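You operate a simulated robot arm through the tools that you are given. There is no shell and no other tool.

You run a simulated robot arm. Do the job below in one go: nothing can be reset, and whatever is moved stays where it is left.

## Task
Wax the wet tomatoes on the carriage with three pumps and dry them on mid heat.
Fine: switch the dryer off when they are dry; leave the dial set and the carriage with the tray of tomatoes in the dryer.

Only the result counts: the job must be done as asked and must still hold three seconds after the hand-in. Knocking over, shifting, dropping, spilling or breaking anything else fails it.

## Robot
A 7-joint arm with a two-finger parallel gripper, fixed in place. Base frame: the origin is at the foot of the arm, x ahead of it, y to its left, z up; the work surface is at about z = 86. Lengths are in cm, angles in rad, forces in N, time in s.
Its first joint turns from -2.897 to 2.897 rad. Payload 4.4 kg.
Tool frame: the origin (TCP) lies between the finger pads and is the grasp point; the fingertips stand 2.3 cm ahead of it; z points along the fingers, y is the line along which they close. Largest opening 9.4 cm; finger width 3.8, thickness 1; the body of the gripper, 5.4 by 9.6 cm, starts 3.9 cm behind the TCP.
Orientation is that of the tool frame in the base frame, as a unit quaternion [w, x, y, z]. With the fingers straight down and closing along the base's y, the tool's x points along the base's -x, its y along +y and its z along -z.

## Interface
- The arm moves only by the tool arm_command. Its argument "rows" is a list of rows, each an object (a shift or turn left out is 0, a gripper value left out holds the last) with "turn": the turn, a rotation vector about the tool's x, y, z in rad, a list of three; "travel": the shift along the tool's x, y, z in mm, a list of three; "claw": the finger opening in mm, from 0 to 94. In form: [{"turn": [ax, ay, az], "travel": [x, y, z], "claw": claw}, ...]. A call has 1 to 20 rows; each row shifts and turns the commanded pose from where the row before left it, along the tool's axes as they then stand. Each row takes 0.2 s and may step no farther than 5 cm and 0.15 rad from the row before; otherwise, or with a gripper value out of range, the whole call is refused. A pose out of reach is approached as far as the arm can. The call stops where the force on the tool passes 90 N (or 10 N more than at its start, if that is more) or the arm is blocked; 0.2 s more then pass. Each finger travels about 7.2 cm/s and halts on what it meets, pressing with about 42 N; the grip force reading is that of the motor and also rises with nothing between the fingers. The clock runs only during rows and for 0.2 s after the last one: add rows that do not move to give the fingers time. The reply holds the time, the measured pose of the TCP, the force on the tool along the base axes, the opening and the grip force, in the units named above and with some noise, with the torque about the TCP (base axes, N m) and any sound that the robot's microphone picked up, and new pictures: "pictures" is both (left out), scene, wrist or none.
- Cameras (640 x 400 px; columns grow to the right, rows downward): "scene" is fixed at [5.09, 50.04, 173.88]; the picture's right is [0.16, -0.99, 0.00], its down [-0.66, -0.11, -0.74] and it looks along [0.73, 0.12, -0.67] (base axes); focal length 368 px, centre (320, 200). "wrist" rides on the gripper at [8.6, 1.6, -7.5] in the tool frame; the picture's right is [-0.18, 0.98, 0.00], its down [-0.58, -0.11, -0.81] and it looks along [-0.79, -0.15, 0.59] (tool axes); focal length 243 px, centre (320, 200). There is no depth. A picture from a camera that has moved, and an enlarged one, comes with that camera's place and axes in the base frame and with its lens.
- zoom(camera, box): a new picture of the part [left, top, right, bottom] of that camera's present view, enlarged. The clock stands still meanwhile.
- job_done(): hands the job in; it is judged then, once.

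Nothing tells you positions but the pictures and the camera data. Unless the task says otherwise, let go and move clear before handing in.

The tools are called by a JSON object that holds its "fn" and its "kwargs". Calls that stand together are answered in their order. arm_command: Moves the arm, as the interface text tells. Its arguments: {"type":"object","properties":{"rows":{"type":"array"},"pictures":{"type":"string","enum":["both","scene","wrist","none"]}},"required":["rows"]} The other tools are called the same way: zoom (camera, box) takes an enlarged picture of a part of a camera's view; job_done () hands the job in.

At the start:

```text
time: 0.0
tcp_pos: [59.27, 49.13, 133.58]
orientation: [0.001, 0.001, 1.0, 0.0]
ft_force: [-0.3, 0.0, 1.0]
wrist_torque: [0.02, 0.0, 0.0]
grip_width: 9.4
gripper_force: 0.1
```

scene: 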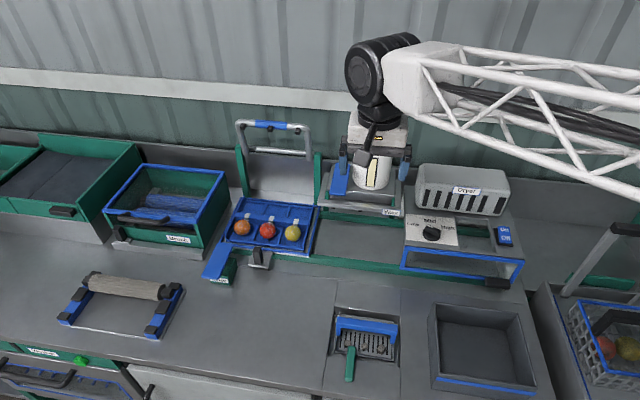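
wrist: 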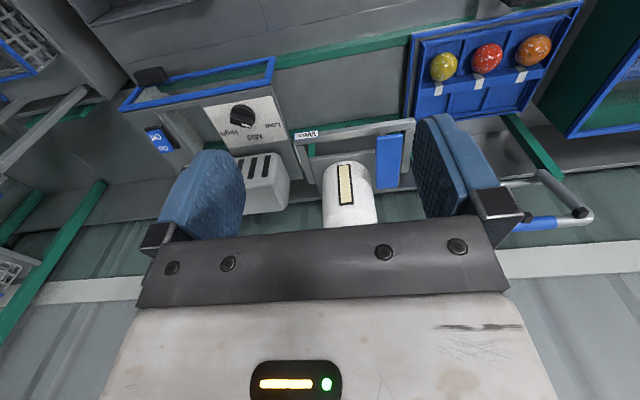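

I see a bench with a carriage holding three tomatoes on the left of a rail, a wax station in the middle and a dryer with a dial on the right. I'll zoom in on the parts first, to understand them.

{"fn": "zoom", "kwargs": {"camera": "scene", "box": [190, 100, 350, 300]}}

{"fn": "zoom", "kwargs": {"camera": "scene", "box": [380, 150, 540, 300]}}

{"fn": "zoom", "kwargs": {"camera": "scene", "box": [300, 110, 440, 230]}}

{"fn": "zoom", "kwargs": {"camera": "wrist", "box": [100, 0, 420, 220]}}

{"fn": "zoom", "kwargs": {"camera": "wrist", "box": [380, 0, 640, 240]}}

```text
2.00 times, centred on (270, 200) of scene
camera zoom: at [5.09, 50.04, 173.88], right [0.16, -0.99, 0.0], down [-0.66, -0.11, -0.74], along [0.73, 0.12, -0.67], focal length 735 px, centre (420, 200)
```

zoom: 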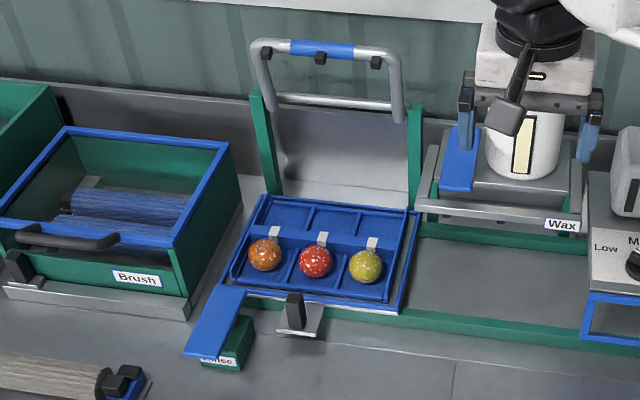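

```text
2.67 times, centred on (460, 225) of scene
camera zoom: at [5.09, 50.04, 173.88], right [0.16, -0.99, 0.0], down [-0.66, -0.11, -0.74], along [0.73, 0.12, -0.67], focal length 980 px, centre (-53, 133)
```

zoom: 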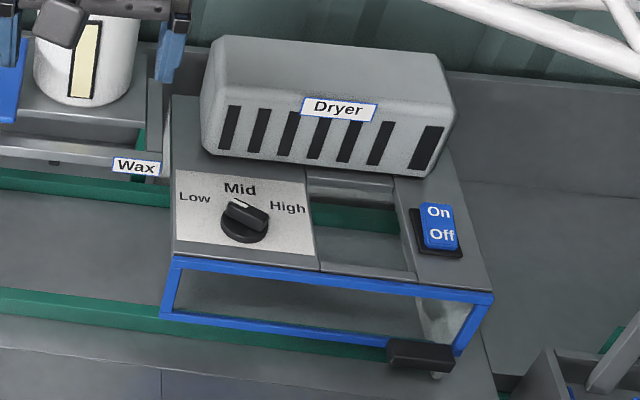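

```text
3.33 times, centred on (370, 170) of scene
camera zoom: at [5.09, 50.04, 173.88], right [0.16, -0.99, 0.0], down [-0.66, -0.11, -0.74], along [0.73, 0.12, -0.67], focal length 1225 px, centre (153, 300)
```

zoom: 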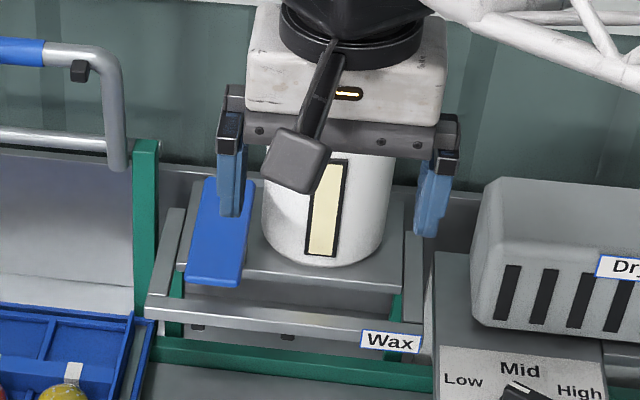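

```text
1.82 times, centred on (260, 110) of wrist
camera zoom: at [50.6, 50.56, 140.97], right [0.18, 0.98, 0.0], down [0.58, -0.11, 0.81], along [0.79, -0.15, -0.59], focal length 441 px, centre (429, 364)
```

zoom: 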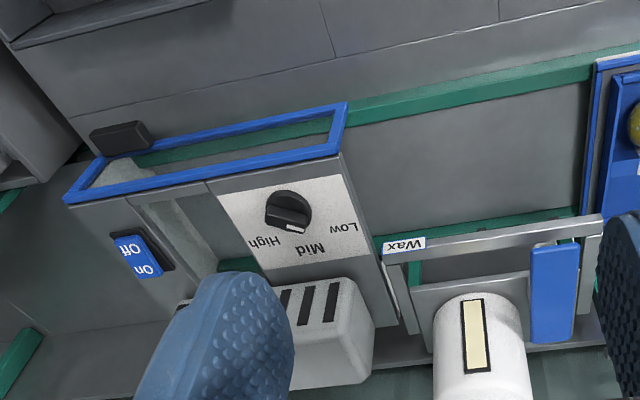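

```text
1.67 times, centred on (510, 120) of wrist
camera zoom: at [50.6, 50.56, 140.97], right [0.18, 0.98, 0.0], down [0.58, -0.11, 0.81], along [0.79, -0.15, -0.59], focal length 404 px, centre (3, 333)
```

zoom: 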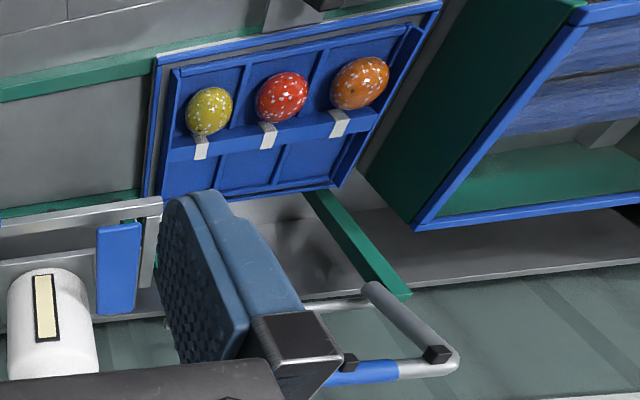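

I need finer views to understand the mechanisms: the blue lever by the carriage, the rail ends, and the handle behind.

{"fn": "zoom", "kwargs": {"camera": "scene", "box": [196, 230, 276, 290]}}

{"fn": "zoom", "kwargs": {"camera": "scene", "box": [220, 100, 330, 190]}}

{"fn": "zoom", "kwargs": {"camera": "scene", "box": [230, 180, 330, 280]}}

{"fn": "zoom", "kwargs": {"camera": "scene", "box": [320, 180, 420, 280]}}

{"fn": "zoom", "kwargs": {"camera": "scene", "box": [390, 200, 530, 300]}}

{"fn": "zoom", "kwargs": {"camera": "scene", "box": [0, 260, 240, 400]}}

{"fn": "zoom", "kwargs": {"camera": "scene", "box": [320, 280, 640, 400]}}

```text
6.67 times, centred on (236, 260) of scene
camera zoom: at [5.09, 50.04, 173.88], right [0.16, -0.99, 0.0], down [-0.66, -0.11, -0.74], along [0.73, 0.12, -0.67], focal length 2450 px, centre (880, -200)
```

zoom: 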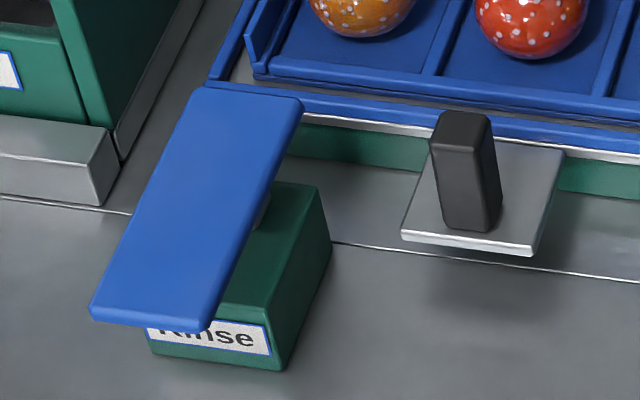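

```text
4.44 times, centred on (275, 145) of scene
camera zoom: at [5.09, 50.04, 173.88], right [0.16, -0.99, 0.0], down [-0.66, -0.11, -0.74], along [0.73, 0.12, -0.67], focal length 1633 px, centre (520, 444)
```

zoom: 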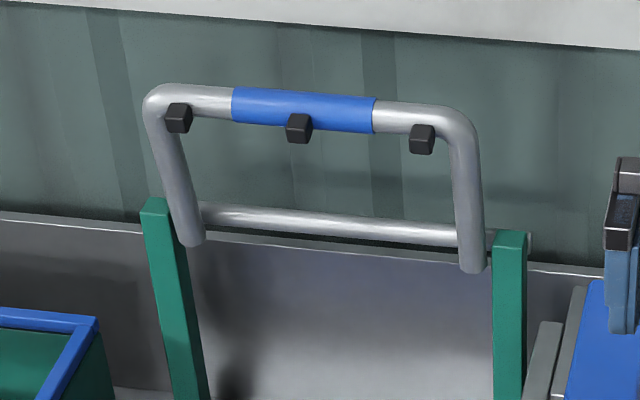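

```text
4.00 times, centred on (280, 230) of scene
camera zoom: at [5.09, 50.04, 173.88], right [0.16, -0.99, 0.0], down [-0.66, -0.11, -0.74], along [0.73, 0.12, -0.67], focal length 1470 px, centre (480, 80)
```

zoom: 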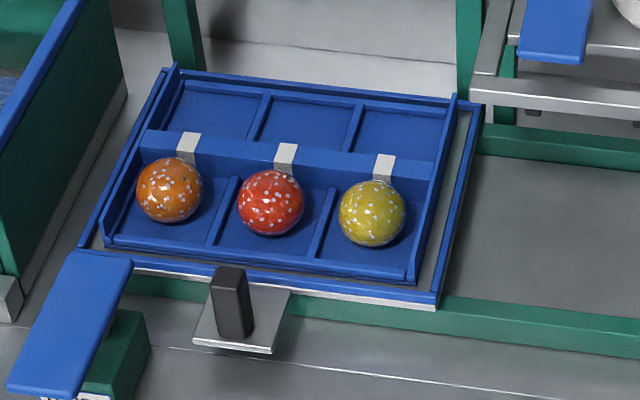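

```text
4.00 times, centred on (370, 230) of scene
camera zoom: at [5.09, 50.04, 173.88], right [0.16, -0.99, 0.0], down [-0.66, -0.11, -0.74], along [0.73, 0.12, -0.67], focal length 1470 px, centre (120, 80)
```

zoom: 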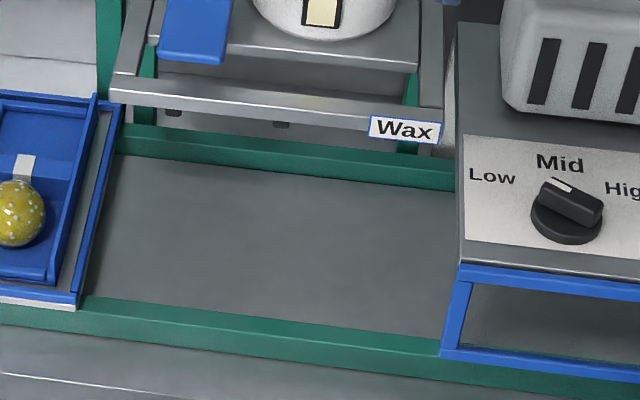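

```text
4.00 times, centred on (460, 250) of scene
camera zoom: at [5.09, 50.04, 173.88], right [0.16, -0.99, 0.0], down [-0.66, -0.11, -0.74], along [0.73, 0.12, -0.67], focal length 1470 px, centre (-240, 0)
```

zoom: 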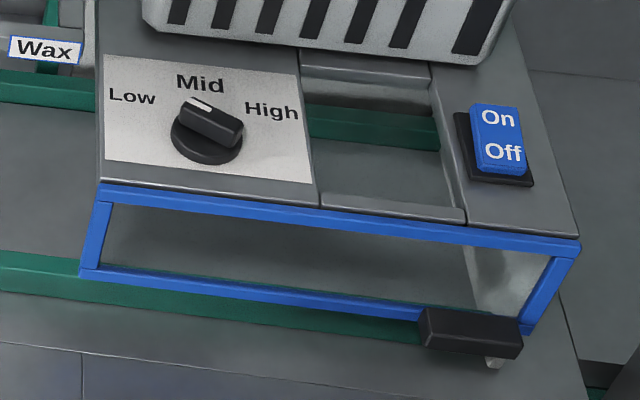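

```text
2.67 times, centred on (120, 330) of scene
camera zoom: at [5.09, 50.04, 173.88], right [0.16, -0.99, 0.0], down [-0.66, -0.11, -0.74], along [0.73, 0.12, -0.67], focal length 980 px, centre (853, -147)
```

zoom: 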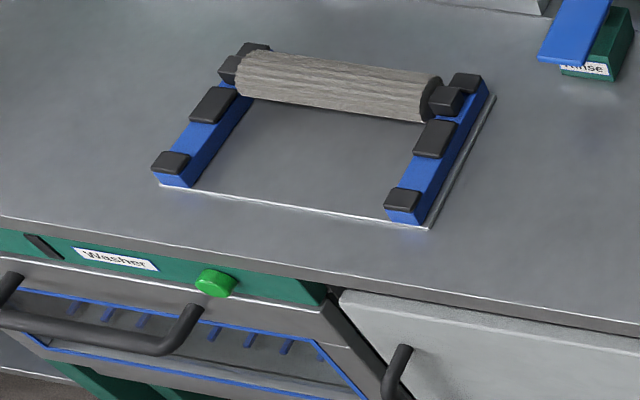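

```text
2.00 times, centred on (480, 340) of scene
camera zoom: at [5.09, 50.04, 173.88], right [0.16, -0.99, 0.0], down [-0.66, -0.11, -0.74], along [0.73, 0.12, -0.67], focal length 735 px, centre (0, -80)
```

zoom: 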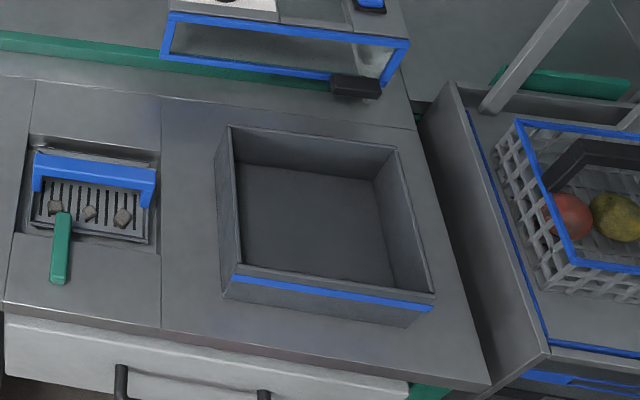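

The rail runs from Rinse (left) past Wax to the Dryer (right). The carriage has a black peg at about (68,78), the wax lever is near (76,56,111), the dial near (72,33,105), and the On/Off switch near (76,13,103). I'll move the wrist camera towards the dryer for a better look.

{"fn": "arm_command", "kwargs": {"rows": [{"travel": [18, -38, 0]}, {"travel": [18, -38, 0]}, {"travel": [18, -38, 0]}, {"travel": [18, -38, 0]}, {"travel": [18, -38, 0]}, {}], "pictures": "both"}}

```text
time: 1.4
tcp_pos: [50.19, 29.82, 133.73]
orientation: [0.0, -0.001, 1.0, 0.0]
ft_force: [1.0, -0.3, 0.3]
wrist_torque: [0.04, -0.03, 0.01]
grip_width: 9.41
gripper_force: 0.2
camera wrist: at [41.61, 31.41, 141.05], right [0.18, 0.98, 0.0], down [0.58, -0.11, 0.81], along [0.79, -0.15, -0.59], focal length 243 px, centre (320, 200)
```

scene: 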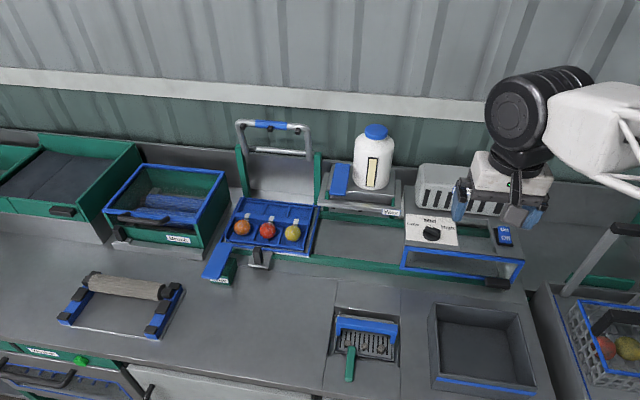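
wrist: 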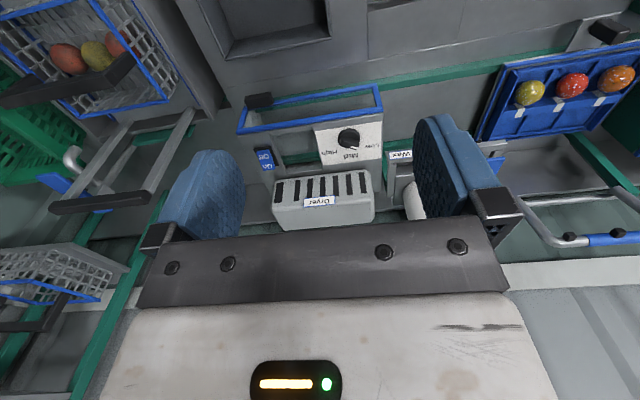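

{"fn": "zoom", "kwargs": {"camera": "wrist", "box": [220, 70, 420, 200]}}

{"fn": "zoom", "kwargs": {"camera": "scene", "box": [310, 110, 420, 240]}}

{"fn": "zoom", "kwargs": {"camera": "scene", "box": [395, 200, 475, 260]}}

{"fn": "zoom", "kwargs": {"camera": "wrist", "box": [380, 0, 640, 200]}}

```text
3.08 times, centred on (320, 135) of wrist
camera zoom: at [41.61, 31.41, 141.05], right [0.18, 0.98, 0.0], down [0.58, -0.11, 0.81], along [0.79, -0.15, -0.59], focal length 746 px, centre (320, 400)
```

zoom: 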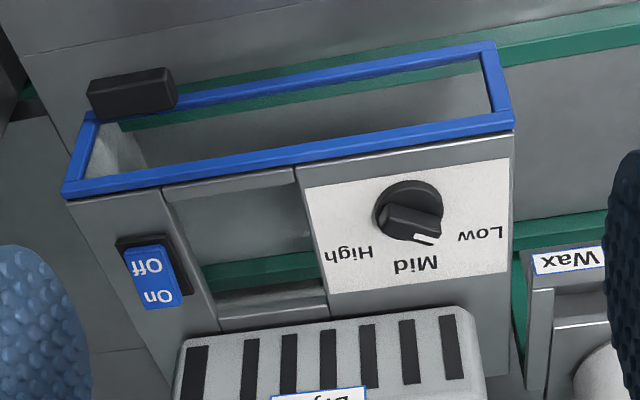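

```text
3.08 times, centred on (365, 175) of scene
camera zoom: at [5.09, 50.04, 173.88], right [0.16, -0.99, 0.0], down [-0.66, -0.11, -0.74], along [0.73, 0.12, -0.67], focal length 1131 px, centre (182, 277)
```

zoom: 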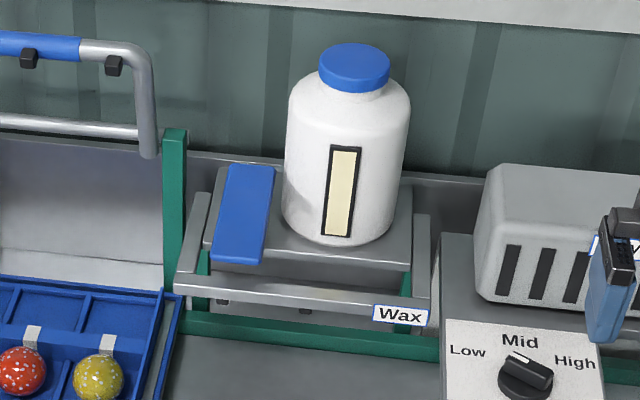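

```text
6.67 times, centred on (435, 230) of scene
camera zoom: at [5.09, 50.04, 173.88], right [0.16, -0.99, 0.0], down [-0.66, -0.11, -0.74], along [0.73, 0.12, -0.67], focal length 2450 px, centre (-447, 0)
```

zoom: 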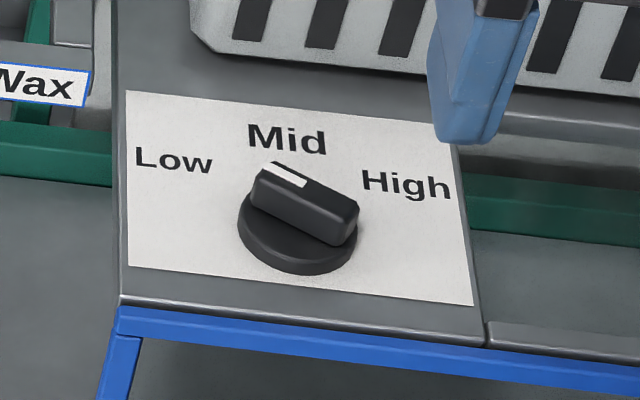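

```text
2.00 times, centred on (510, 100) of wrist
camera zoom: at [41.61, 31.41, 141.05], right [0.18, 0.98, 0.0], down [0.58, -0.11, 0.81], along [0.79, -0.15, -0.59], focal length 485 px, centre (-60, 400)
```

zoom: 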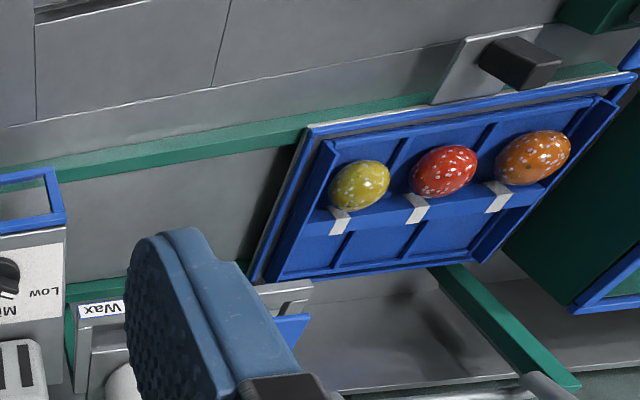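

The dial pointer seems to be between Low and Mid, so I'll bring the wrist camera nearer to the dryer to see it properly.

{"fn": "arm_command", "kwargs": {"rows": [{"travel": [-22, 10, 38]}, {"travel": [-22, 10, 38]}, {"travel": [-22, 10, 38]}, {"travel": [-22, 10, 38]}, {"travel": [-20, 10, 38]}, {}], "pictures": "both"}}

{"fn": "zoom", "kwargs": {"camera": "wrist", "box": [220, 80, 420, 210]}}

{"fn": "zoom", "kwargs": {"camera": "wrist", "box": [0, 0, 300, 200]}}

{"fn": "zoom", "kwargs": {"camera": "wrist", "box": [360, 0, 640, 200]}}

```text
time: 2.8
tcp_pos: [61.11, 35.09, 114.64]
orientation: [0.0, 0.0, 1.0, 0.0]
ft_force: [0.2, -0.2, 0.9]
wrist_torque: [0.01, 0.01, -0.01]
grip_width: 9.39
gripper_force: 0.1
camera wrist: at [52.45, 36.45, 122.06], right [0.18, 0.98, 0.0], down [0.58, -0.11, 0.81], along [0.79, -0.15, -0.59], focal length 243 px, centre (320, 200)
```

scene: 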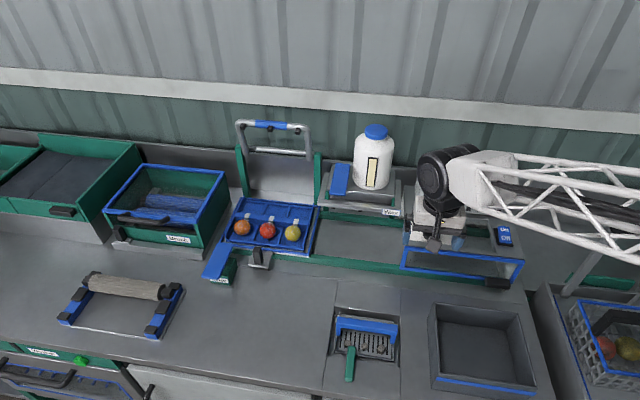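
wrist: 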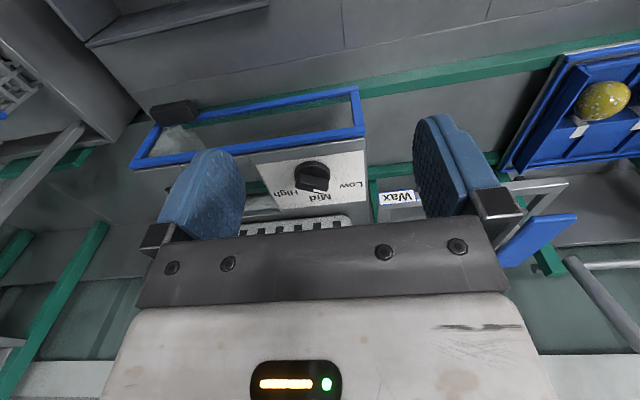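

```text
3.08 times, centred on (320, 145) of wrist
camera zoom: at [52.45, 36.45, 122.06], right [0.18, 0.98, 0.0], down [0.58, -0.11, 0.81], along [0.79, -0.15, -0.59], focal length 746 px, centre (320, 369)
```

zoom: 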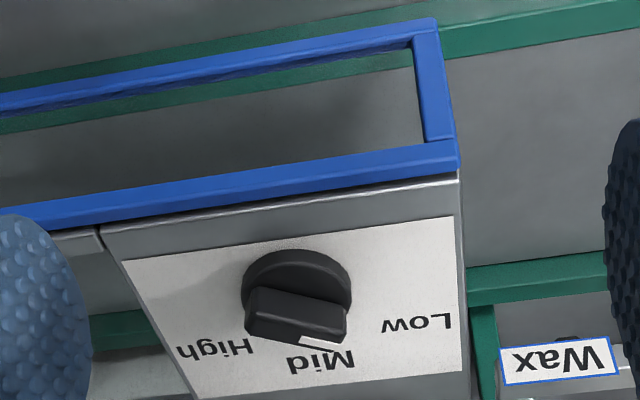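

```text
2.00 times, centred on (150, 100) of wrist
camera zoom: at [52.45, 36.45, 122.06], right [0.18, 0.98, 0.0], down [0.58, -0.11, 0.81], along [0.79, -0.15, -0.59], focal length 485 px, centre (660, 400)
```

zoom: 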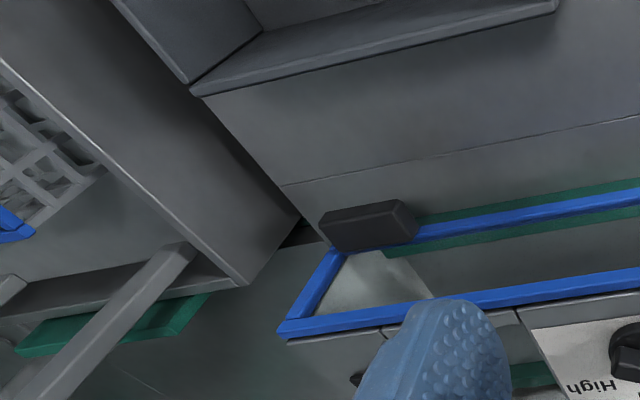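

```text
2.00 times, centred on (500, 100) of wrist
camera zoom: at [52.45, 36.45, 122.06], right [0.18, 0.98, 0.0], down [0.58, -0.11, 0.81], along [0.79, -0.15, -0.59], focal length 485 px, centre (-40, 400)
```

zoom: 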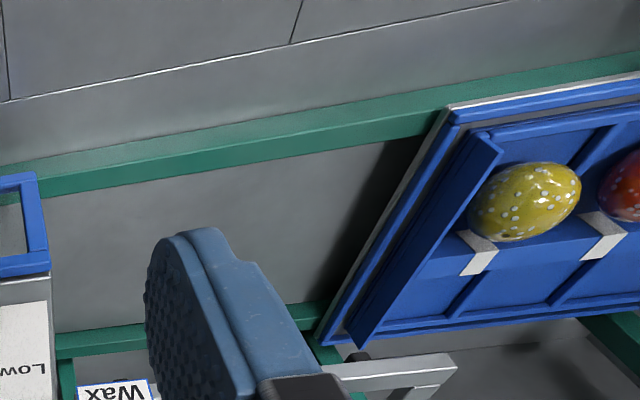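

The dial is near (75,31,101) and points to Low at about 57° towards +y, so it needs turning clockwise to Mid, which points along +x. I'll move above it and turn the gripper to straddle the knob.

{"fn": "arm_command", "kwargs": {"rows": [{"travel": [-35, -10, 0], "claw": 65}, {"travel": [-35, -10, 0]}, {"travel": [-35, -10, 0]}, {"travel": [-34, -9, 0]}, {"turn": [0, 0, -0.143]}, {"turn": [0, 0, -0.143]}, {"turn": [0, 0, -0.143]}, {"turn": [0, 0, -0.143]}, {"turn": [0, 0, -0.143]}, {"turn": [0, 0, -0.143]}, {"turn": [0, 0, -0.143]}, {}], "pictures": "both"}}

{"fn": "zoom", "kwargs": {"camera": "wrist", "box": [220, 0, 420, 130]}}

{"fn": "zoom", "kwargs": {"camera": "scene", "box": [380, 180, 520, 300]}}

```text
time: 5.4
tcp_pos: [74.95, 31.11, 114.52]
orientation: [0.001, -0.482, 0.876, 0.0]
ft_force: [-0.1, -0.1, 0.5]
wrist_torque: [0.01, 0.02, -0.01]
grip_width: 6.5
gripper_force: 0.0
camera wrist: at [68.94, 24.62, 121.94], right [-0.73, 0.68, 0.0], down [0.4, 0.43, 0.81], along [0.55, 0.59, -0.59], focal length 243 px, centre (320, 200)
```

scene: 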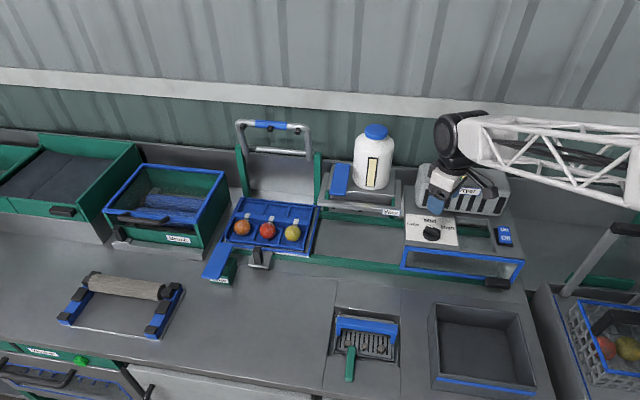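
wrist: 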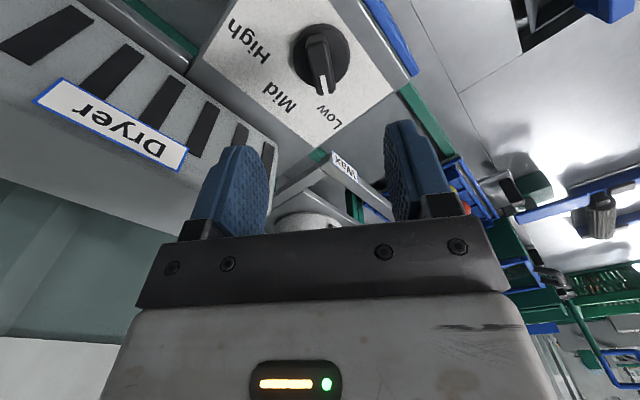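

```text
3.08 times, centred on (320, 65) of wrist
camera zoom: at [68.94, 24.62, 121.94], right [-0.73, 0.68, 0.0], down [0.4, 0.43, 0.81], along [0.55, 0.59, -0.59], focal length 746 px, centre (320, 615)
```

zoom: 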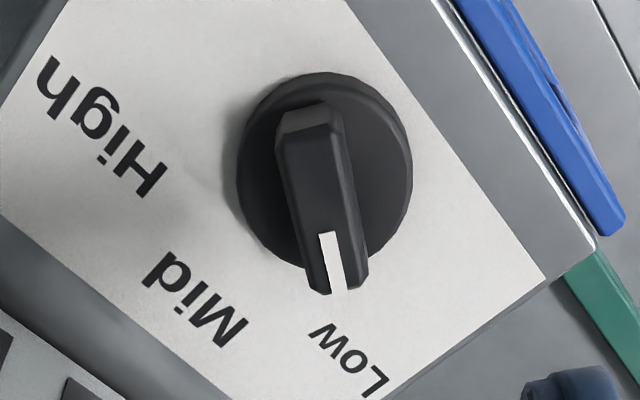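

```text
3.33 times, centred on (450, 240) of scene
camera zoom: at [5.09, 50.04, 173.88], right [0.16, -0.99, 0.0], down [-0.66, -0.11, -0.74], along [0.73, 0.12, -0.67], focal length 1225 px, centre (-113, 67)
```

zoom: 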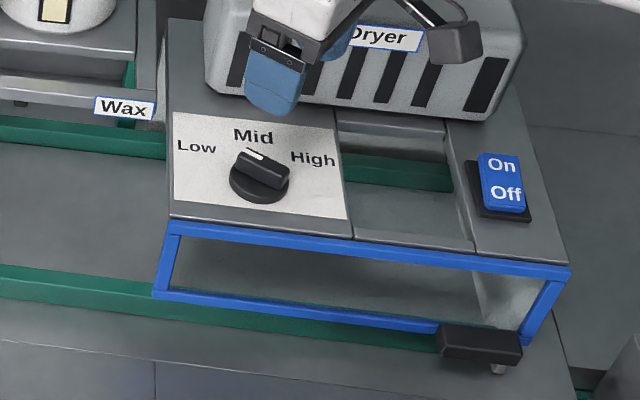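

The dial is confirmed to point to Low, and the gripper is centred over it with the jaws lined up across the bar. I'll descend with the jaws open around the bar.

{"fn": "arm_command", "kwargs": {"rows": [{"travel": [2, 1, 30]}, {"travel": [2, 1, 30]}, {"travel": [0, 0, 20]}, {"travel": [0, 0, 12]}, {}], "pictures": "both"}}

{"fn": "zoom", "kwargs": {"camera": "wrist", "box": [220, 80, 420, 210]}}

{"fn": "zoom", "kwargs": {"camera": "scene", "box": [390, 180, 490, 270]}}

```text
time: 6.6
tcp_pos: [74.49, 30.89, 105.48]
orientation: [-0.001, -0.48, 0.877, -0.001]
ft_force: [0.3, -0.4, -0.1]
wrist_torque: [-0.05, 0.0, 0.02]
grip_width: 6.49
gripper_force: 0.0
camera wrist: at [68.51, 24.32, 112.84], right [-0.73, 0.68, 0.0], down [0.41, 0.43, 0.81], along [0.55, 0.59, -0.59], focal length 243 px, centre (320, 200)
```

scene: 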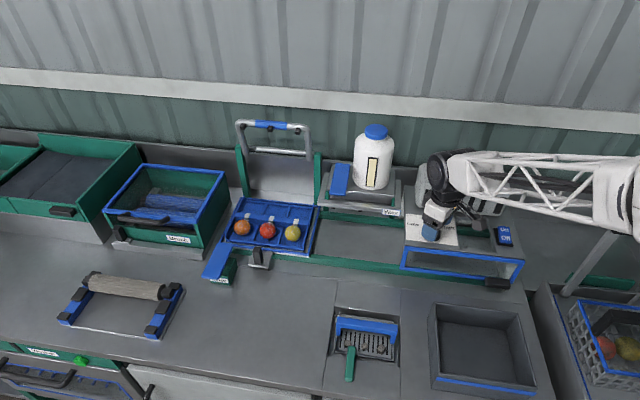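
wrist: 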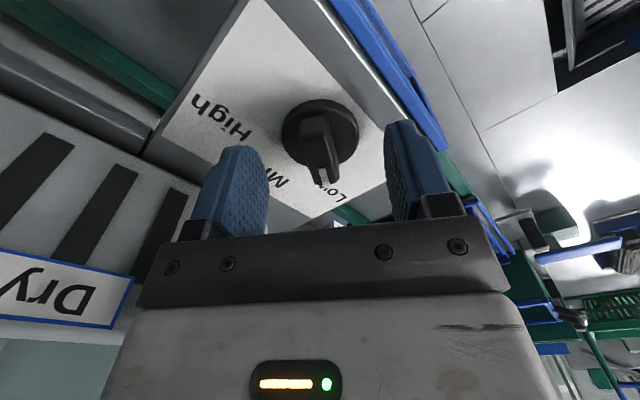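

```text
3.08 times, centred on (320, 145) of wrist
camera zoom: at [68.51, 24.32, 112.84], right [-0.73, 0.68, 0.0], down [0.41, 0.43, 0.81], along [0.55, 0.59, -0.59], focal length 746 px, centre (320, 369)
```

zoom: 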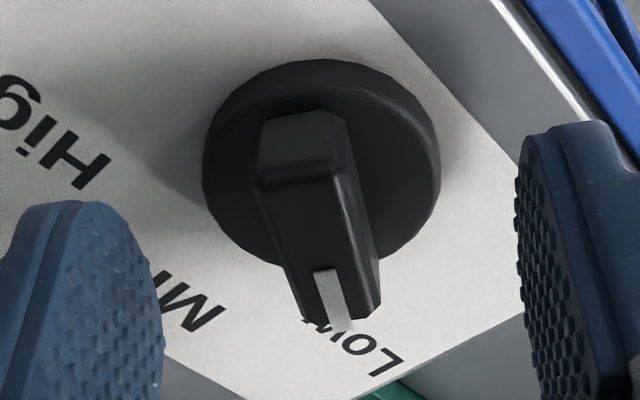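

```text
4.44 times, centred on (440, 225) of scene
camera zoom: at [5.09, 50.04, 173.88], right [0.16, -0.99, 0.0], down [-0.66, -0.11, -0.74], along [0.73, 0.12, -0.67], focal length 1633 px, centre (-213, 89)
```

zoom: 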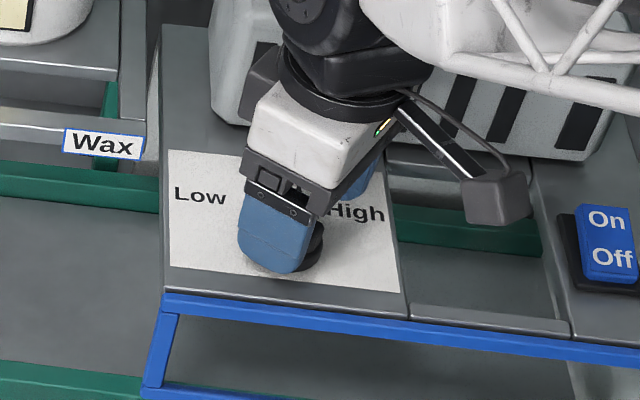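

The knob is centred, and its top is just below the fingertips. I'll descend about 1.4 cm more and close.

{"fn": "arm_command", "kwargs": {"rows": [{"travel": [0, 0, 7]}, {"travel": [0, 0, 6]}, {}], "pictures": "both"}}

{"fn": "zoom", "kwargs": {"camera": "wrist", "box": [220, 80, 420, 210]}}

```text
time: 7.4
tcp_pos: [74.51, 30.86, 104.25]
orientation: [0.0, -0.48, 0.877, 0.0]
ft_force: [0.0, 0.7, 0.9]
wrist_torque: [0.01, 0.01, 0.02]
grip_width: 6.51
gripper_force: 0.0
camera wrist: at [68.5, 24.37, 111.59], right [-0.73, 0.69, 0.0], down [0.41, 0.43, 0.81], along [0.55, 0.59, -0.59], focal length 243 px, centre (320, 200)
```

scene: 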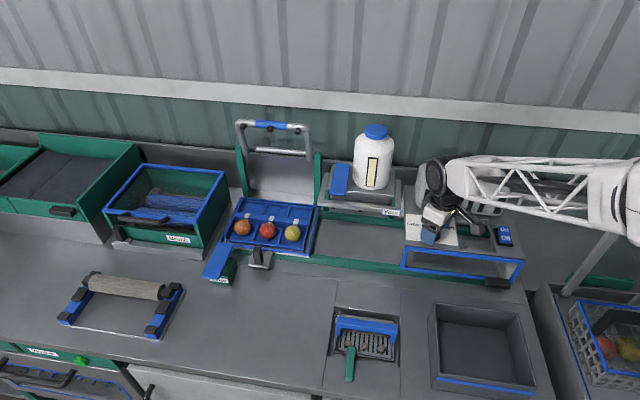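
wrist: 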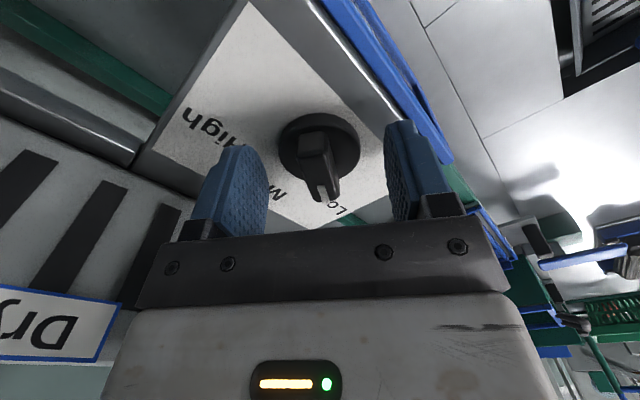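

```text
3.08 times, centred on (320, 145) of wrist
camera zoom: at [68.5, 24.37, 111.59], right [-0.73, 0.69, 0.0], down [0.41, 0.43, 0.81], along [0.55, 0.59, -0.59], focal length 746 px, centre (320, 369)
```

zoom: 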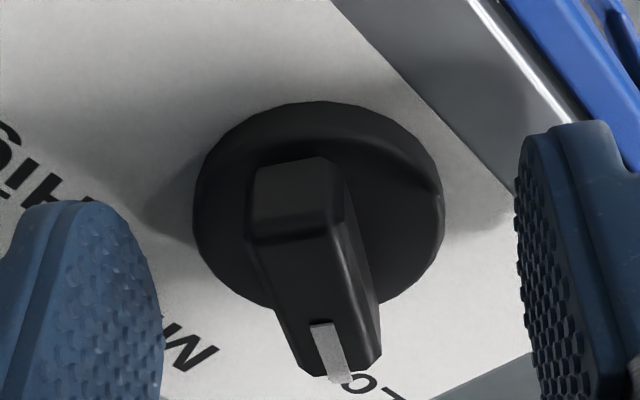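

The fingers now straddle the knob bar. I'll close on it.

{"fn": "arm_command", "kwargs": {"rows": [{"claw": 10}, {}, {}, {}], "pictures": "wrist"}}

{"fn": "zoom", "kwargs": {"camera": "wrist", "box": [220, 80, 420, 210]}}

```text
time: 8.4
tcp_pos: [74.51, 30.81, 104.14]
orientation: [0.0, -0.48, 0.877, 0.0]
ft_force: [14.7, -10.5, -2.5]
wrist_torque: [0.07, -0.31, -0.11]
grip_width: 1.79
gripper_force: 9.2
camera wrist: at [68.53, 24.35, 111.59], right [-0.73, 0.69, 0.0], down [0.41, 0.43, 0.81], along [0.55, 0.59, -0.59], focal length 243 px, centre (320, 200)
```

wrist: 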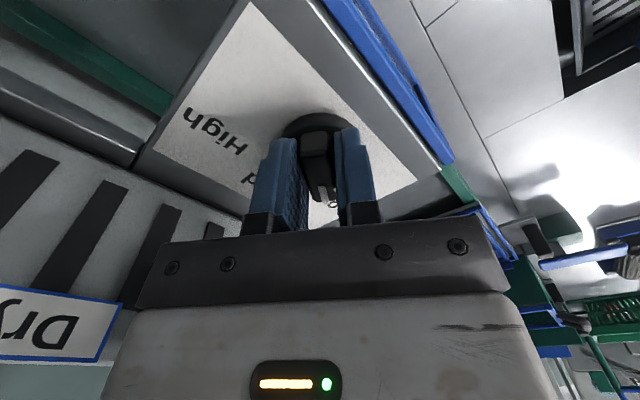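

```text
3.08 times, centred on (320, 145) of wrist
camera zoom: at [68.53, 24.35, 111.59], right [-0.73, 0.69, 0.0], down [0.41, 0.43, 0.81], along [0.55, 0.59, -0.59], focal length 746 px, centre (320, 369)
```

zoom: 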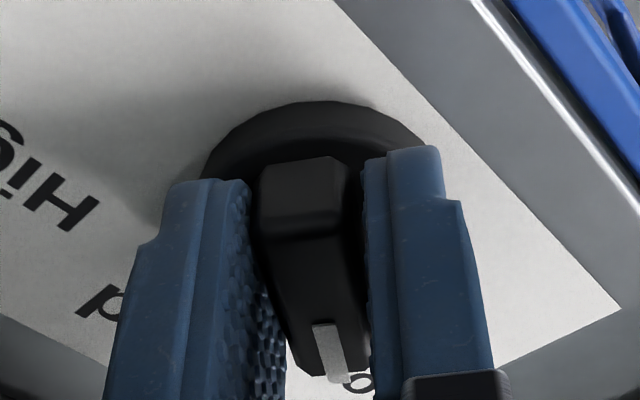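

The bar is held, at 1.8 cm opening. I'll now turn it clockwise as seen from above, by about 1 rad, to Mid.

{"fn": "arm_command", "kwargs": {"rows": [{"turn": [0, 0, 0.1]}, {"turn": [0, 0, 0.1]}, {"turn": [0, 0, 0.1]}, {"turn": [0, 0, 0.1]}, {"turn": [0, 0, 0.1]}, {"turn": [0, 0, 0.1]}, {"turn": [0, 0, 0.1]}, {"turn": [0, 0, 0.1]}, {"turn": [0, 0, 0.1]}, {"turn": [0, 0, 0.1]}, {}], "pictures": "both"}}

{"fn": "zoom", "kwargs": {"camera": "wrist", "box": [220, 80, 420, 210]}}

```text
time: 10.3
tcp_pos: [74.38, 31.2, 104.13]
orientation: [-0.001, -0.096, 0.995, 0.001]
ft_force: [-18.5, 18.0, 6.3]
wrist_torque: [-0.17, 1.15, 0.1]
grip_width: 1.57
gripper_force: 44.8
stopped in row 9: the force on the tool passed its limit at 101 N (the readings are from after the stop); the commanded pose is now the measured one
camera wrist: at [65.64, 31.07, 111.56], right [-0.01, 1.0, 0.0], down [0.59, 0.0, 0.81], along [0.81, 0.01, -0.59], focal length 243 px, centre (320, 200)
```

scene: 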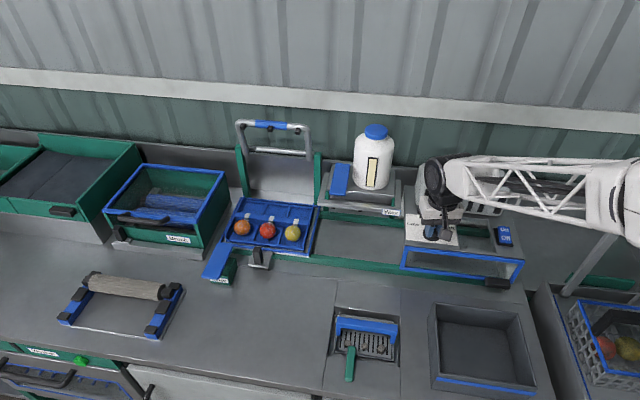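
wrist: 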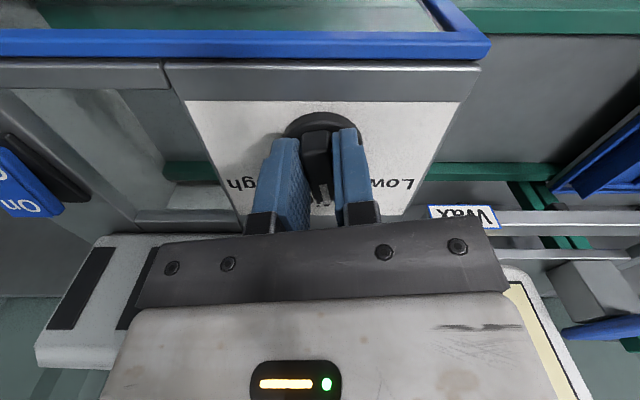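

```text
3.08 times, centred on (320, 145) of wrist
camera zoom: at [65.64, 31.07, 111.56], right [-0.01, 1.0, 0.0], down [0.59, 0.0, 0.81], along [0.81, 0.01, -0.59], focal length 746 px, centre (320, 369)
```

zoom: 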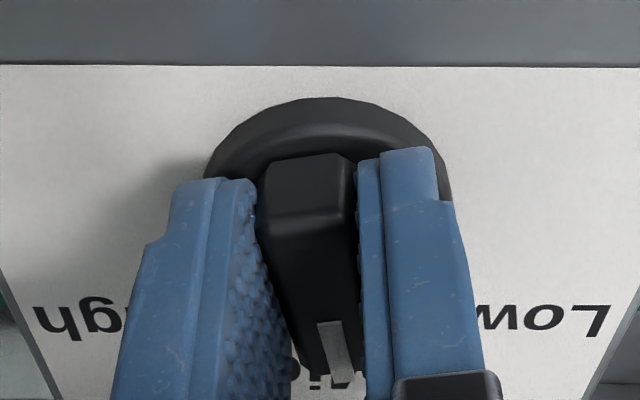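

The force limit tripped about 11° short of Mid, because I was slightly off the dial's axis. I'll open, look and re-centre before finishing the turn.

{"fn": "arm_command", "kwargs": {"rows": [{"claw": 50}, {}, {}, {}], "pictures": "wrist"}}

{"fn": "zoom", "kwargs": {"camera": "wrist", "box": [220, 80, 420, 210]}}

```text
time: 11.3
tcp_pos: [74.46, 31.17, 104.19]
orientation: [0.0, -0.095, 0.995, 0.001]
ft_force: [-0.4, -0.2, 0.0]
wrist_torque: [0.01, -0.01, 0.02]
grip_width: 4.98
gripper_force: 0.0
camera wrist: at [65.7, 31.0, 111.52], right [-0.01, 1.0, 0.0], down [0.59, 0.0, 0.81], along [0.81, 0.01, -0.59], focal length 243 px, centre (320, 200)
```

wrist: 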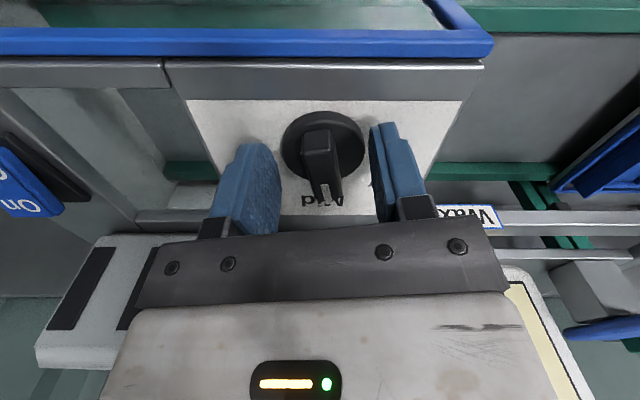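

```text
3.08 times, centred on (320, 145) of wrist
camera zoom: at [65.7, 31.0, 111.52], right [-0.01, 1.0, 0.0], down [0.59, 0.0, 0.81], along [0.81, 0.01, -0.59], focal length 746 px, centre (320, 369)
```

zoom: 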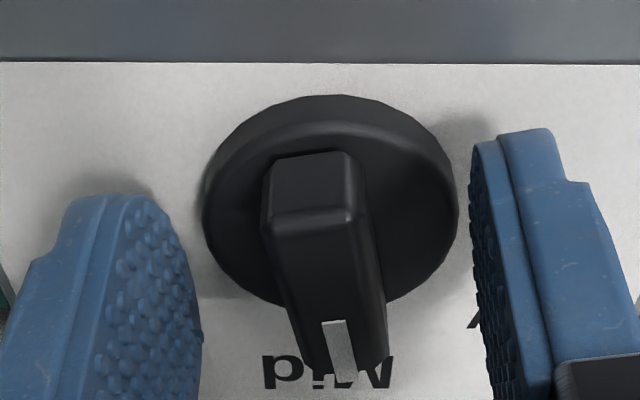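

The pointer is about 9° short of Mid, and the gripper is now centred on the dial axis (74.4, 31.2). I'll re-grip and finish the turn.

{"fn": "arm_command", "kwargs": {"rows": [{"claw": 10}, {}, {}, {"turn": [0, 0, 0.05]}, {"turn": [0, 0, 0.05]}, {"turn": [0, 0, 0.045]}, {"turn": [0, 0, 0.045]}, {}], "pictures": "wrist"}}

{"fn": "zoom", "kwargs": {"camera": "wrist", "box": [220, 80, 420, 210]}}

```text
time: 13.1
tcp_pos: [74.43, 31.21, 104.16]
orientation: [0.0, -0.001, 1.0, 0.0]
ft_force: [-17.1, 67.1, 12.5]
wrist_torque: [0.46, 1.38, 0.31]
grip_width: 1.59
gripper_force: 45.2
camera wrist: at [65.81, 32.83, 111.51], right [0.18, 0.98, 0.0], down [0.58, -0.11, 0.81], along [0.79, -0.15, -0.59], focal length 243 px, centre (320, 200)
```

wrist: 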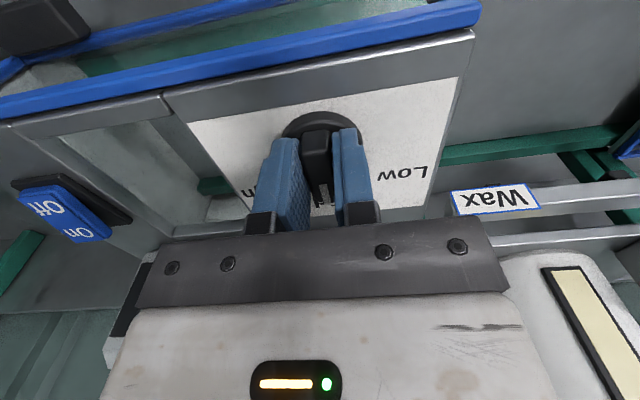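

```text
3.08 times, centred on (320, 145) of wrist
camera zoom: at [65.81, 32.83, 111.51], right [0.18, 0.98, 0.0], down [0.58, -0.11, 0.81], along [0.79, -0.15, -0.59], focal length 746 px, centre (320, 369)
```

zoom: 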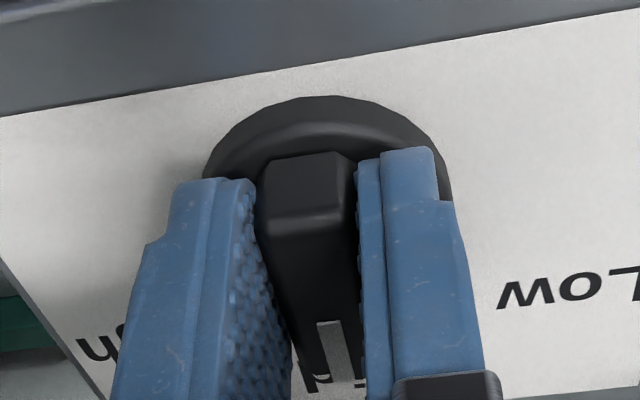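

The tool is back to square and the pointer should be at Mid. I'll release, rise and check.

{"fn": "arm_command", "kwargs": {"rows": [{"claw": 60}, {}, {}, {"travel": [0, 0, -30]}, {"travel": [10, 0, -40]}, {"travel": [30, 0, -30]}, {"travel": [30, 0, 0]}, {}], "pictures": "both"}}

{"fn": "zoom", "kwargs": {"camera": "wrist", "box": [220, 50, 420, 180]}}

{"fn": "zoom", "kwargs": {"camera": "scene", "box": [395, 200, 475, 260]}}

```text
time: 14.9
tcp_pos: [67.39, 31.33, 114.04]
orientation: [0.0, -0.001, 1.0, 0.001]
ft_force: [-0.8, -0.4, -0.1]
wrist_torque: [-0.04, 0.01, -0.01]
grip_width: 5.98
gripper_force: 0.0
camera wrist: at [58.75, 32.72, 121.37], right [0.18, 0.98, 0.0], down [0.58, -0.11, 0.81], along [0.79, -0.15, -0.59], focal length 243 px, centre (320, 200)
```

scene: 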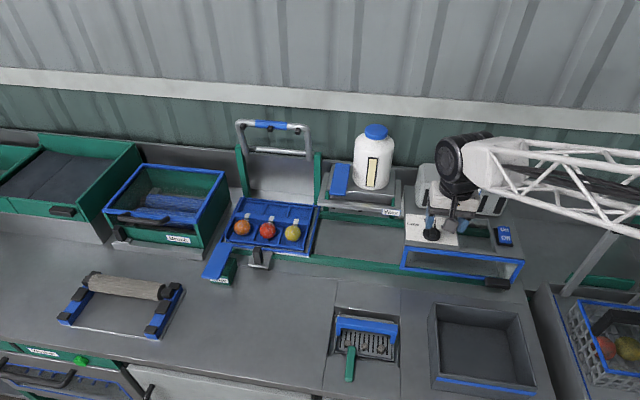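
wrist: 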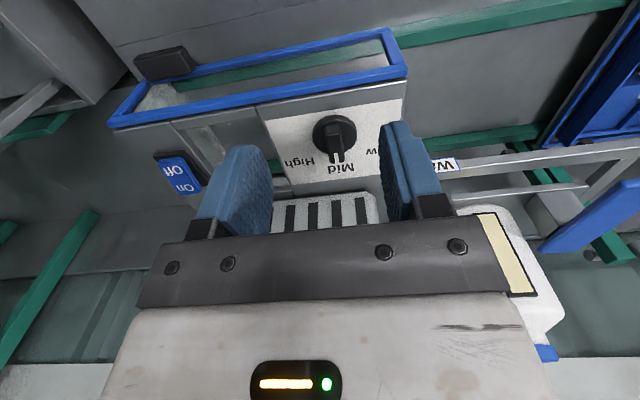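

```text
3.08 times, centred on (320, 115) of wrist
camera zoom: at [58.75, 32.72, 121.37], right [0.18, 0.98, 0.0], down [0.58, -0.11, 0.81], along [0.79, -0.15, -0.59], focal length 746 px, centre (320, 462)
```

zoom: 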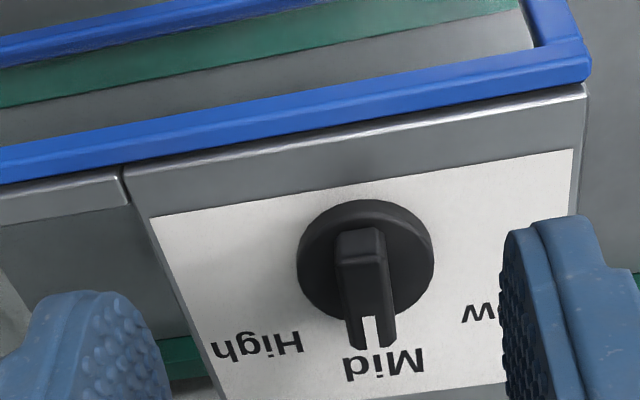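

```text
6.67 times, centred on (435, 230) of scene
camera zoom: at [5.09, 50.04, 173.88], right [0.16, -0.99, 0.0], down [-0.66, -0.11, -0.74], along [0.73, 0.12, -0.67], focal length 2450 px, centre (-447, 0)
```

zoom: 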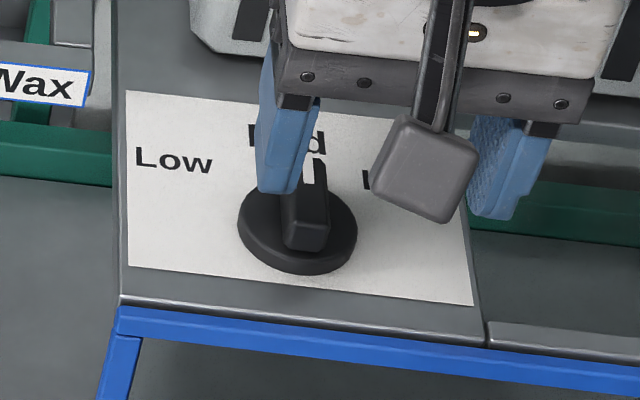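

The pointer is now on Mid. Next I'll move the wrist camera towards the carriage to see the peg and the wax station.

{"fn": "arm_command", "kwargs": {"rows": [{"travel": [25, 41, -6]}, {"travel": [25, 41, -6]}, {"travel": [25, 41, -6]}, {"travel": [25, 41, -6]}, {"travel": [25, 41, -6]}, {"travel": [25, 41, -6]}, {"travel": [25, 41, -6]}, {}], "pictures": "both"}}

{"fn": "zoom", "kwargs": {"camera": "wrist", "box": [220, 0, 440, 140]}}

{"fn": "zoom", "kwargs": {"camera": "wrist", "box": [220, 90, 420, 230]}}

{"fn": "zoom", "kwargs": {"camera": "wrist", "box": [400, 0, 640, 160]}}

```text
time: 16.7
tcp_pos: [49.81, 59.9, 118.21]
orientation: [0.0, -0.001, 1.0, 0.001]
ft_force: [0.4, 0.4, 0.5]
wrist_torque: [0.03, -0.01, -0.05]
grip_width: 6.03
gripper_force: 0.0
camera wrist: at [41.17, 61.45, 125.59], right [0.18, 0.98, 0.0], down [0.58, -0.11, 0.81], along [0.79, -0.15, -0.59], focal length 243 px, centre (320, 200)
```

scene: 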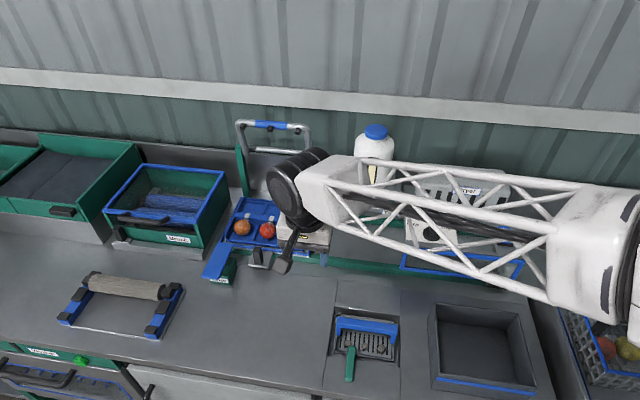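
wrist: 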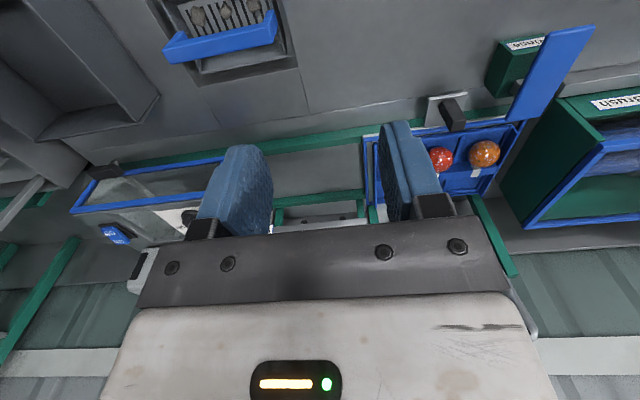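

```text
2.86 times, centred on (330, 70) of wrist
camera zoom: at [41.17, 61.45, 125.59], right [0.18, 0.98, 0.0], down [0.58, -0.11, 0.81], along [0.79, -0.15, -0.59], focal length 693 px, centre (291, 571)
```

zoom: 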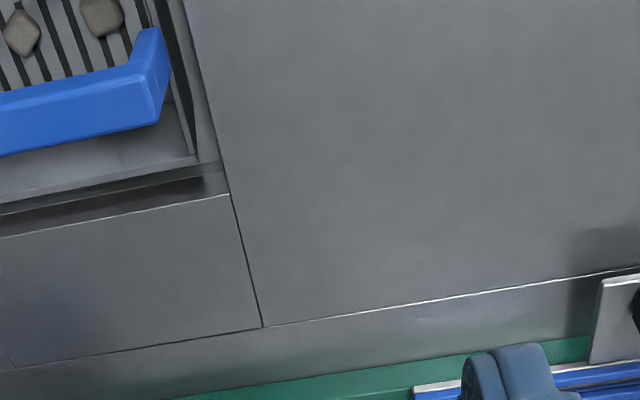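

```text
2.86 times, centred on (320, 160) of wrist
camera zoom: at [41.17, 61.45, 125.59], right [0.18, 0.98, 0.0], down [0.58, -0.11, 0.81], along [0.79, -0.15, -0.59], focal length 693 px, centre (320, 314)
```

zoom: 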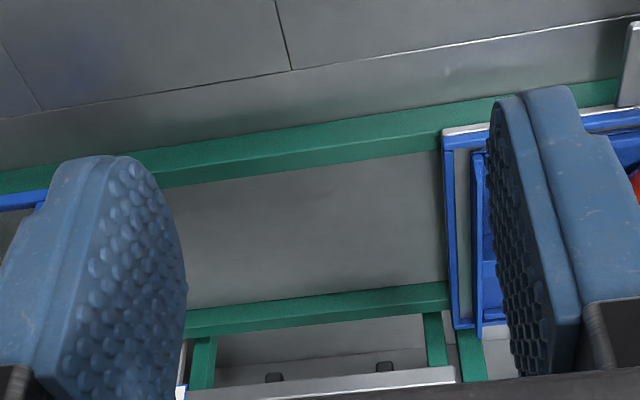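

```text
2.50 times, centred on (520, 80) of wrist
camera zoom: at [41.17, 61.45, 125.59], right [0.18, 0.98, 0.0], down [0.58, -0.11, 0.81], along [0.79, -0.15, -0.59], focal length 606 px, centre (-180, 500)
```

zoom: 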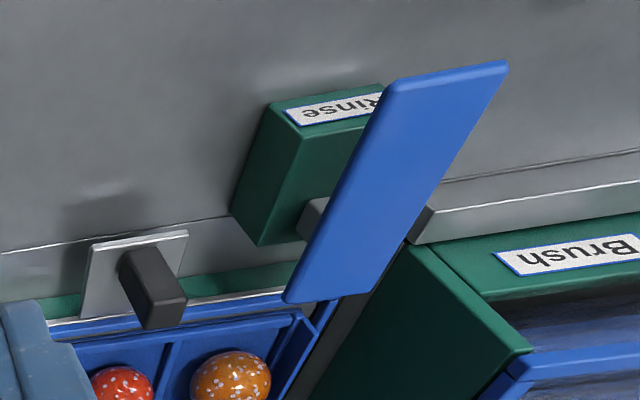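

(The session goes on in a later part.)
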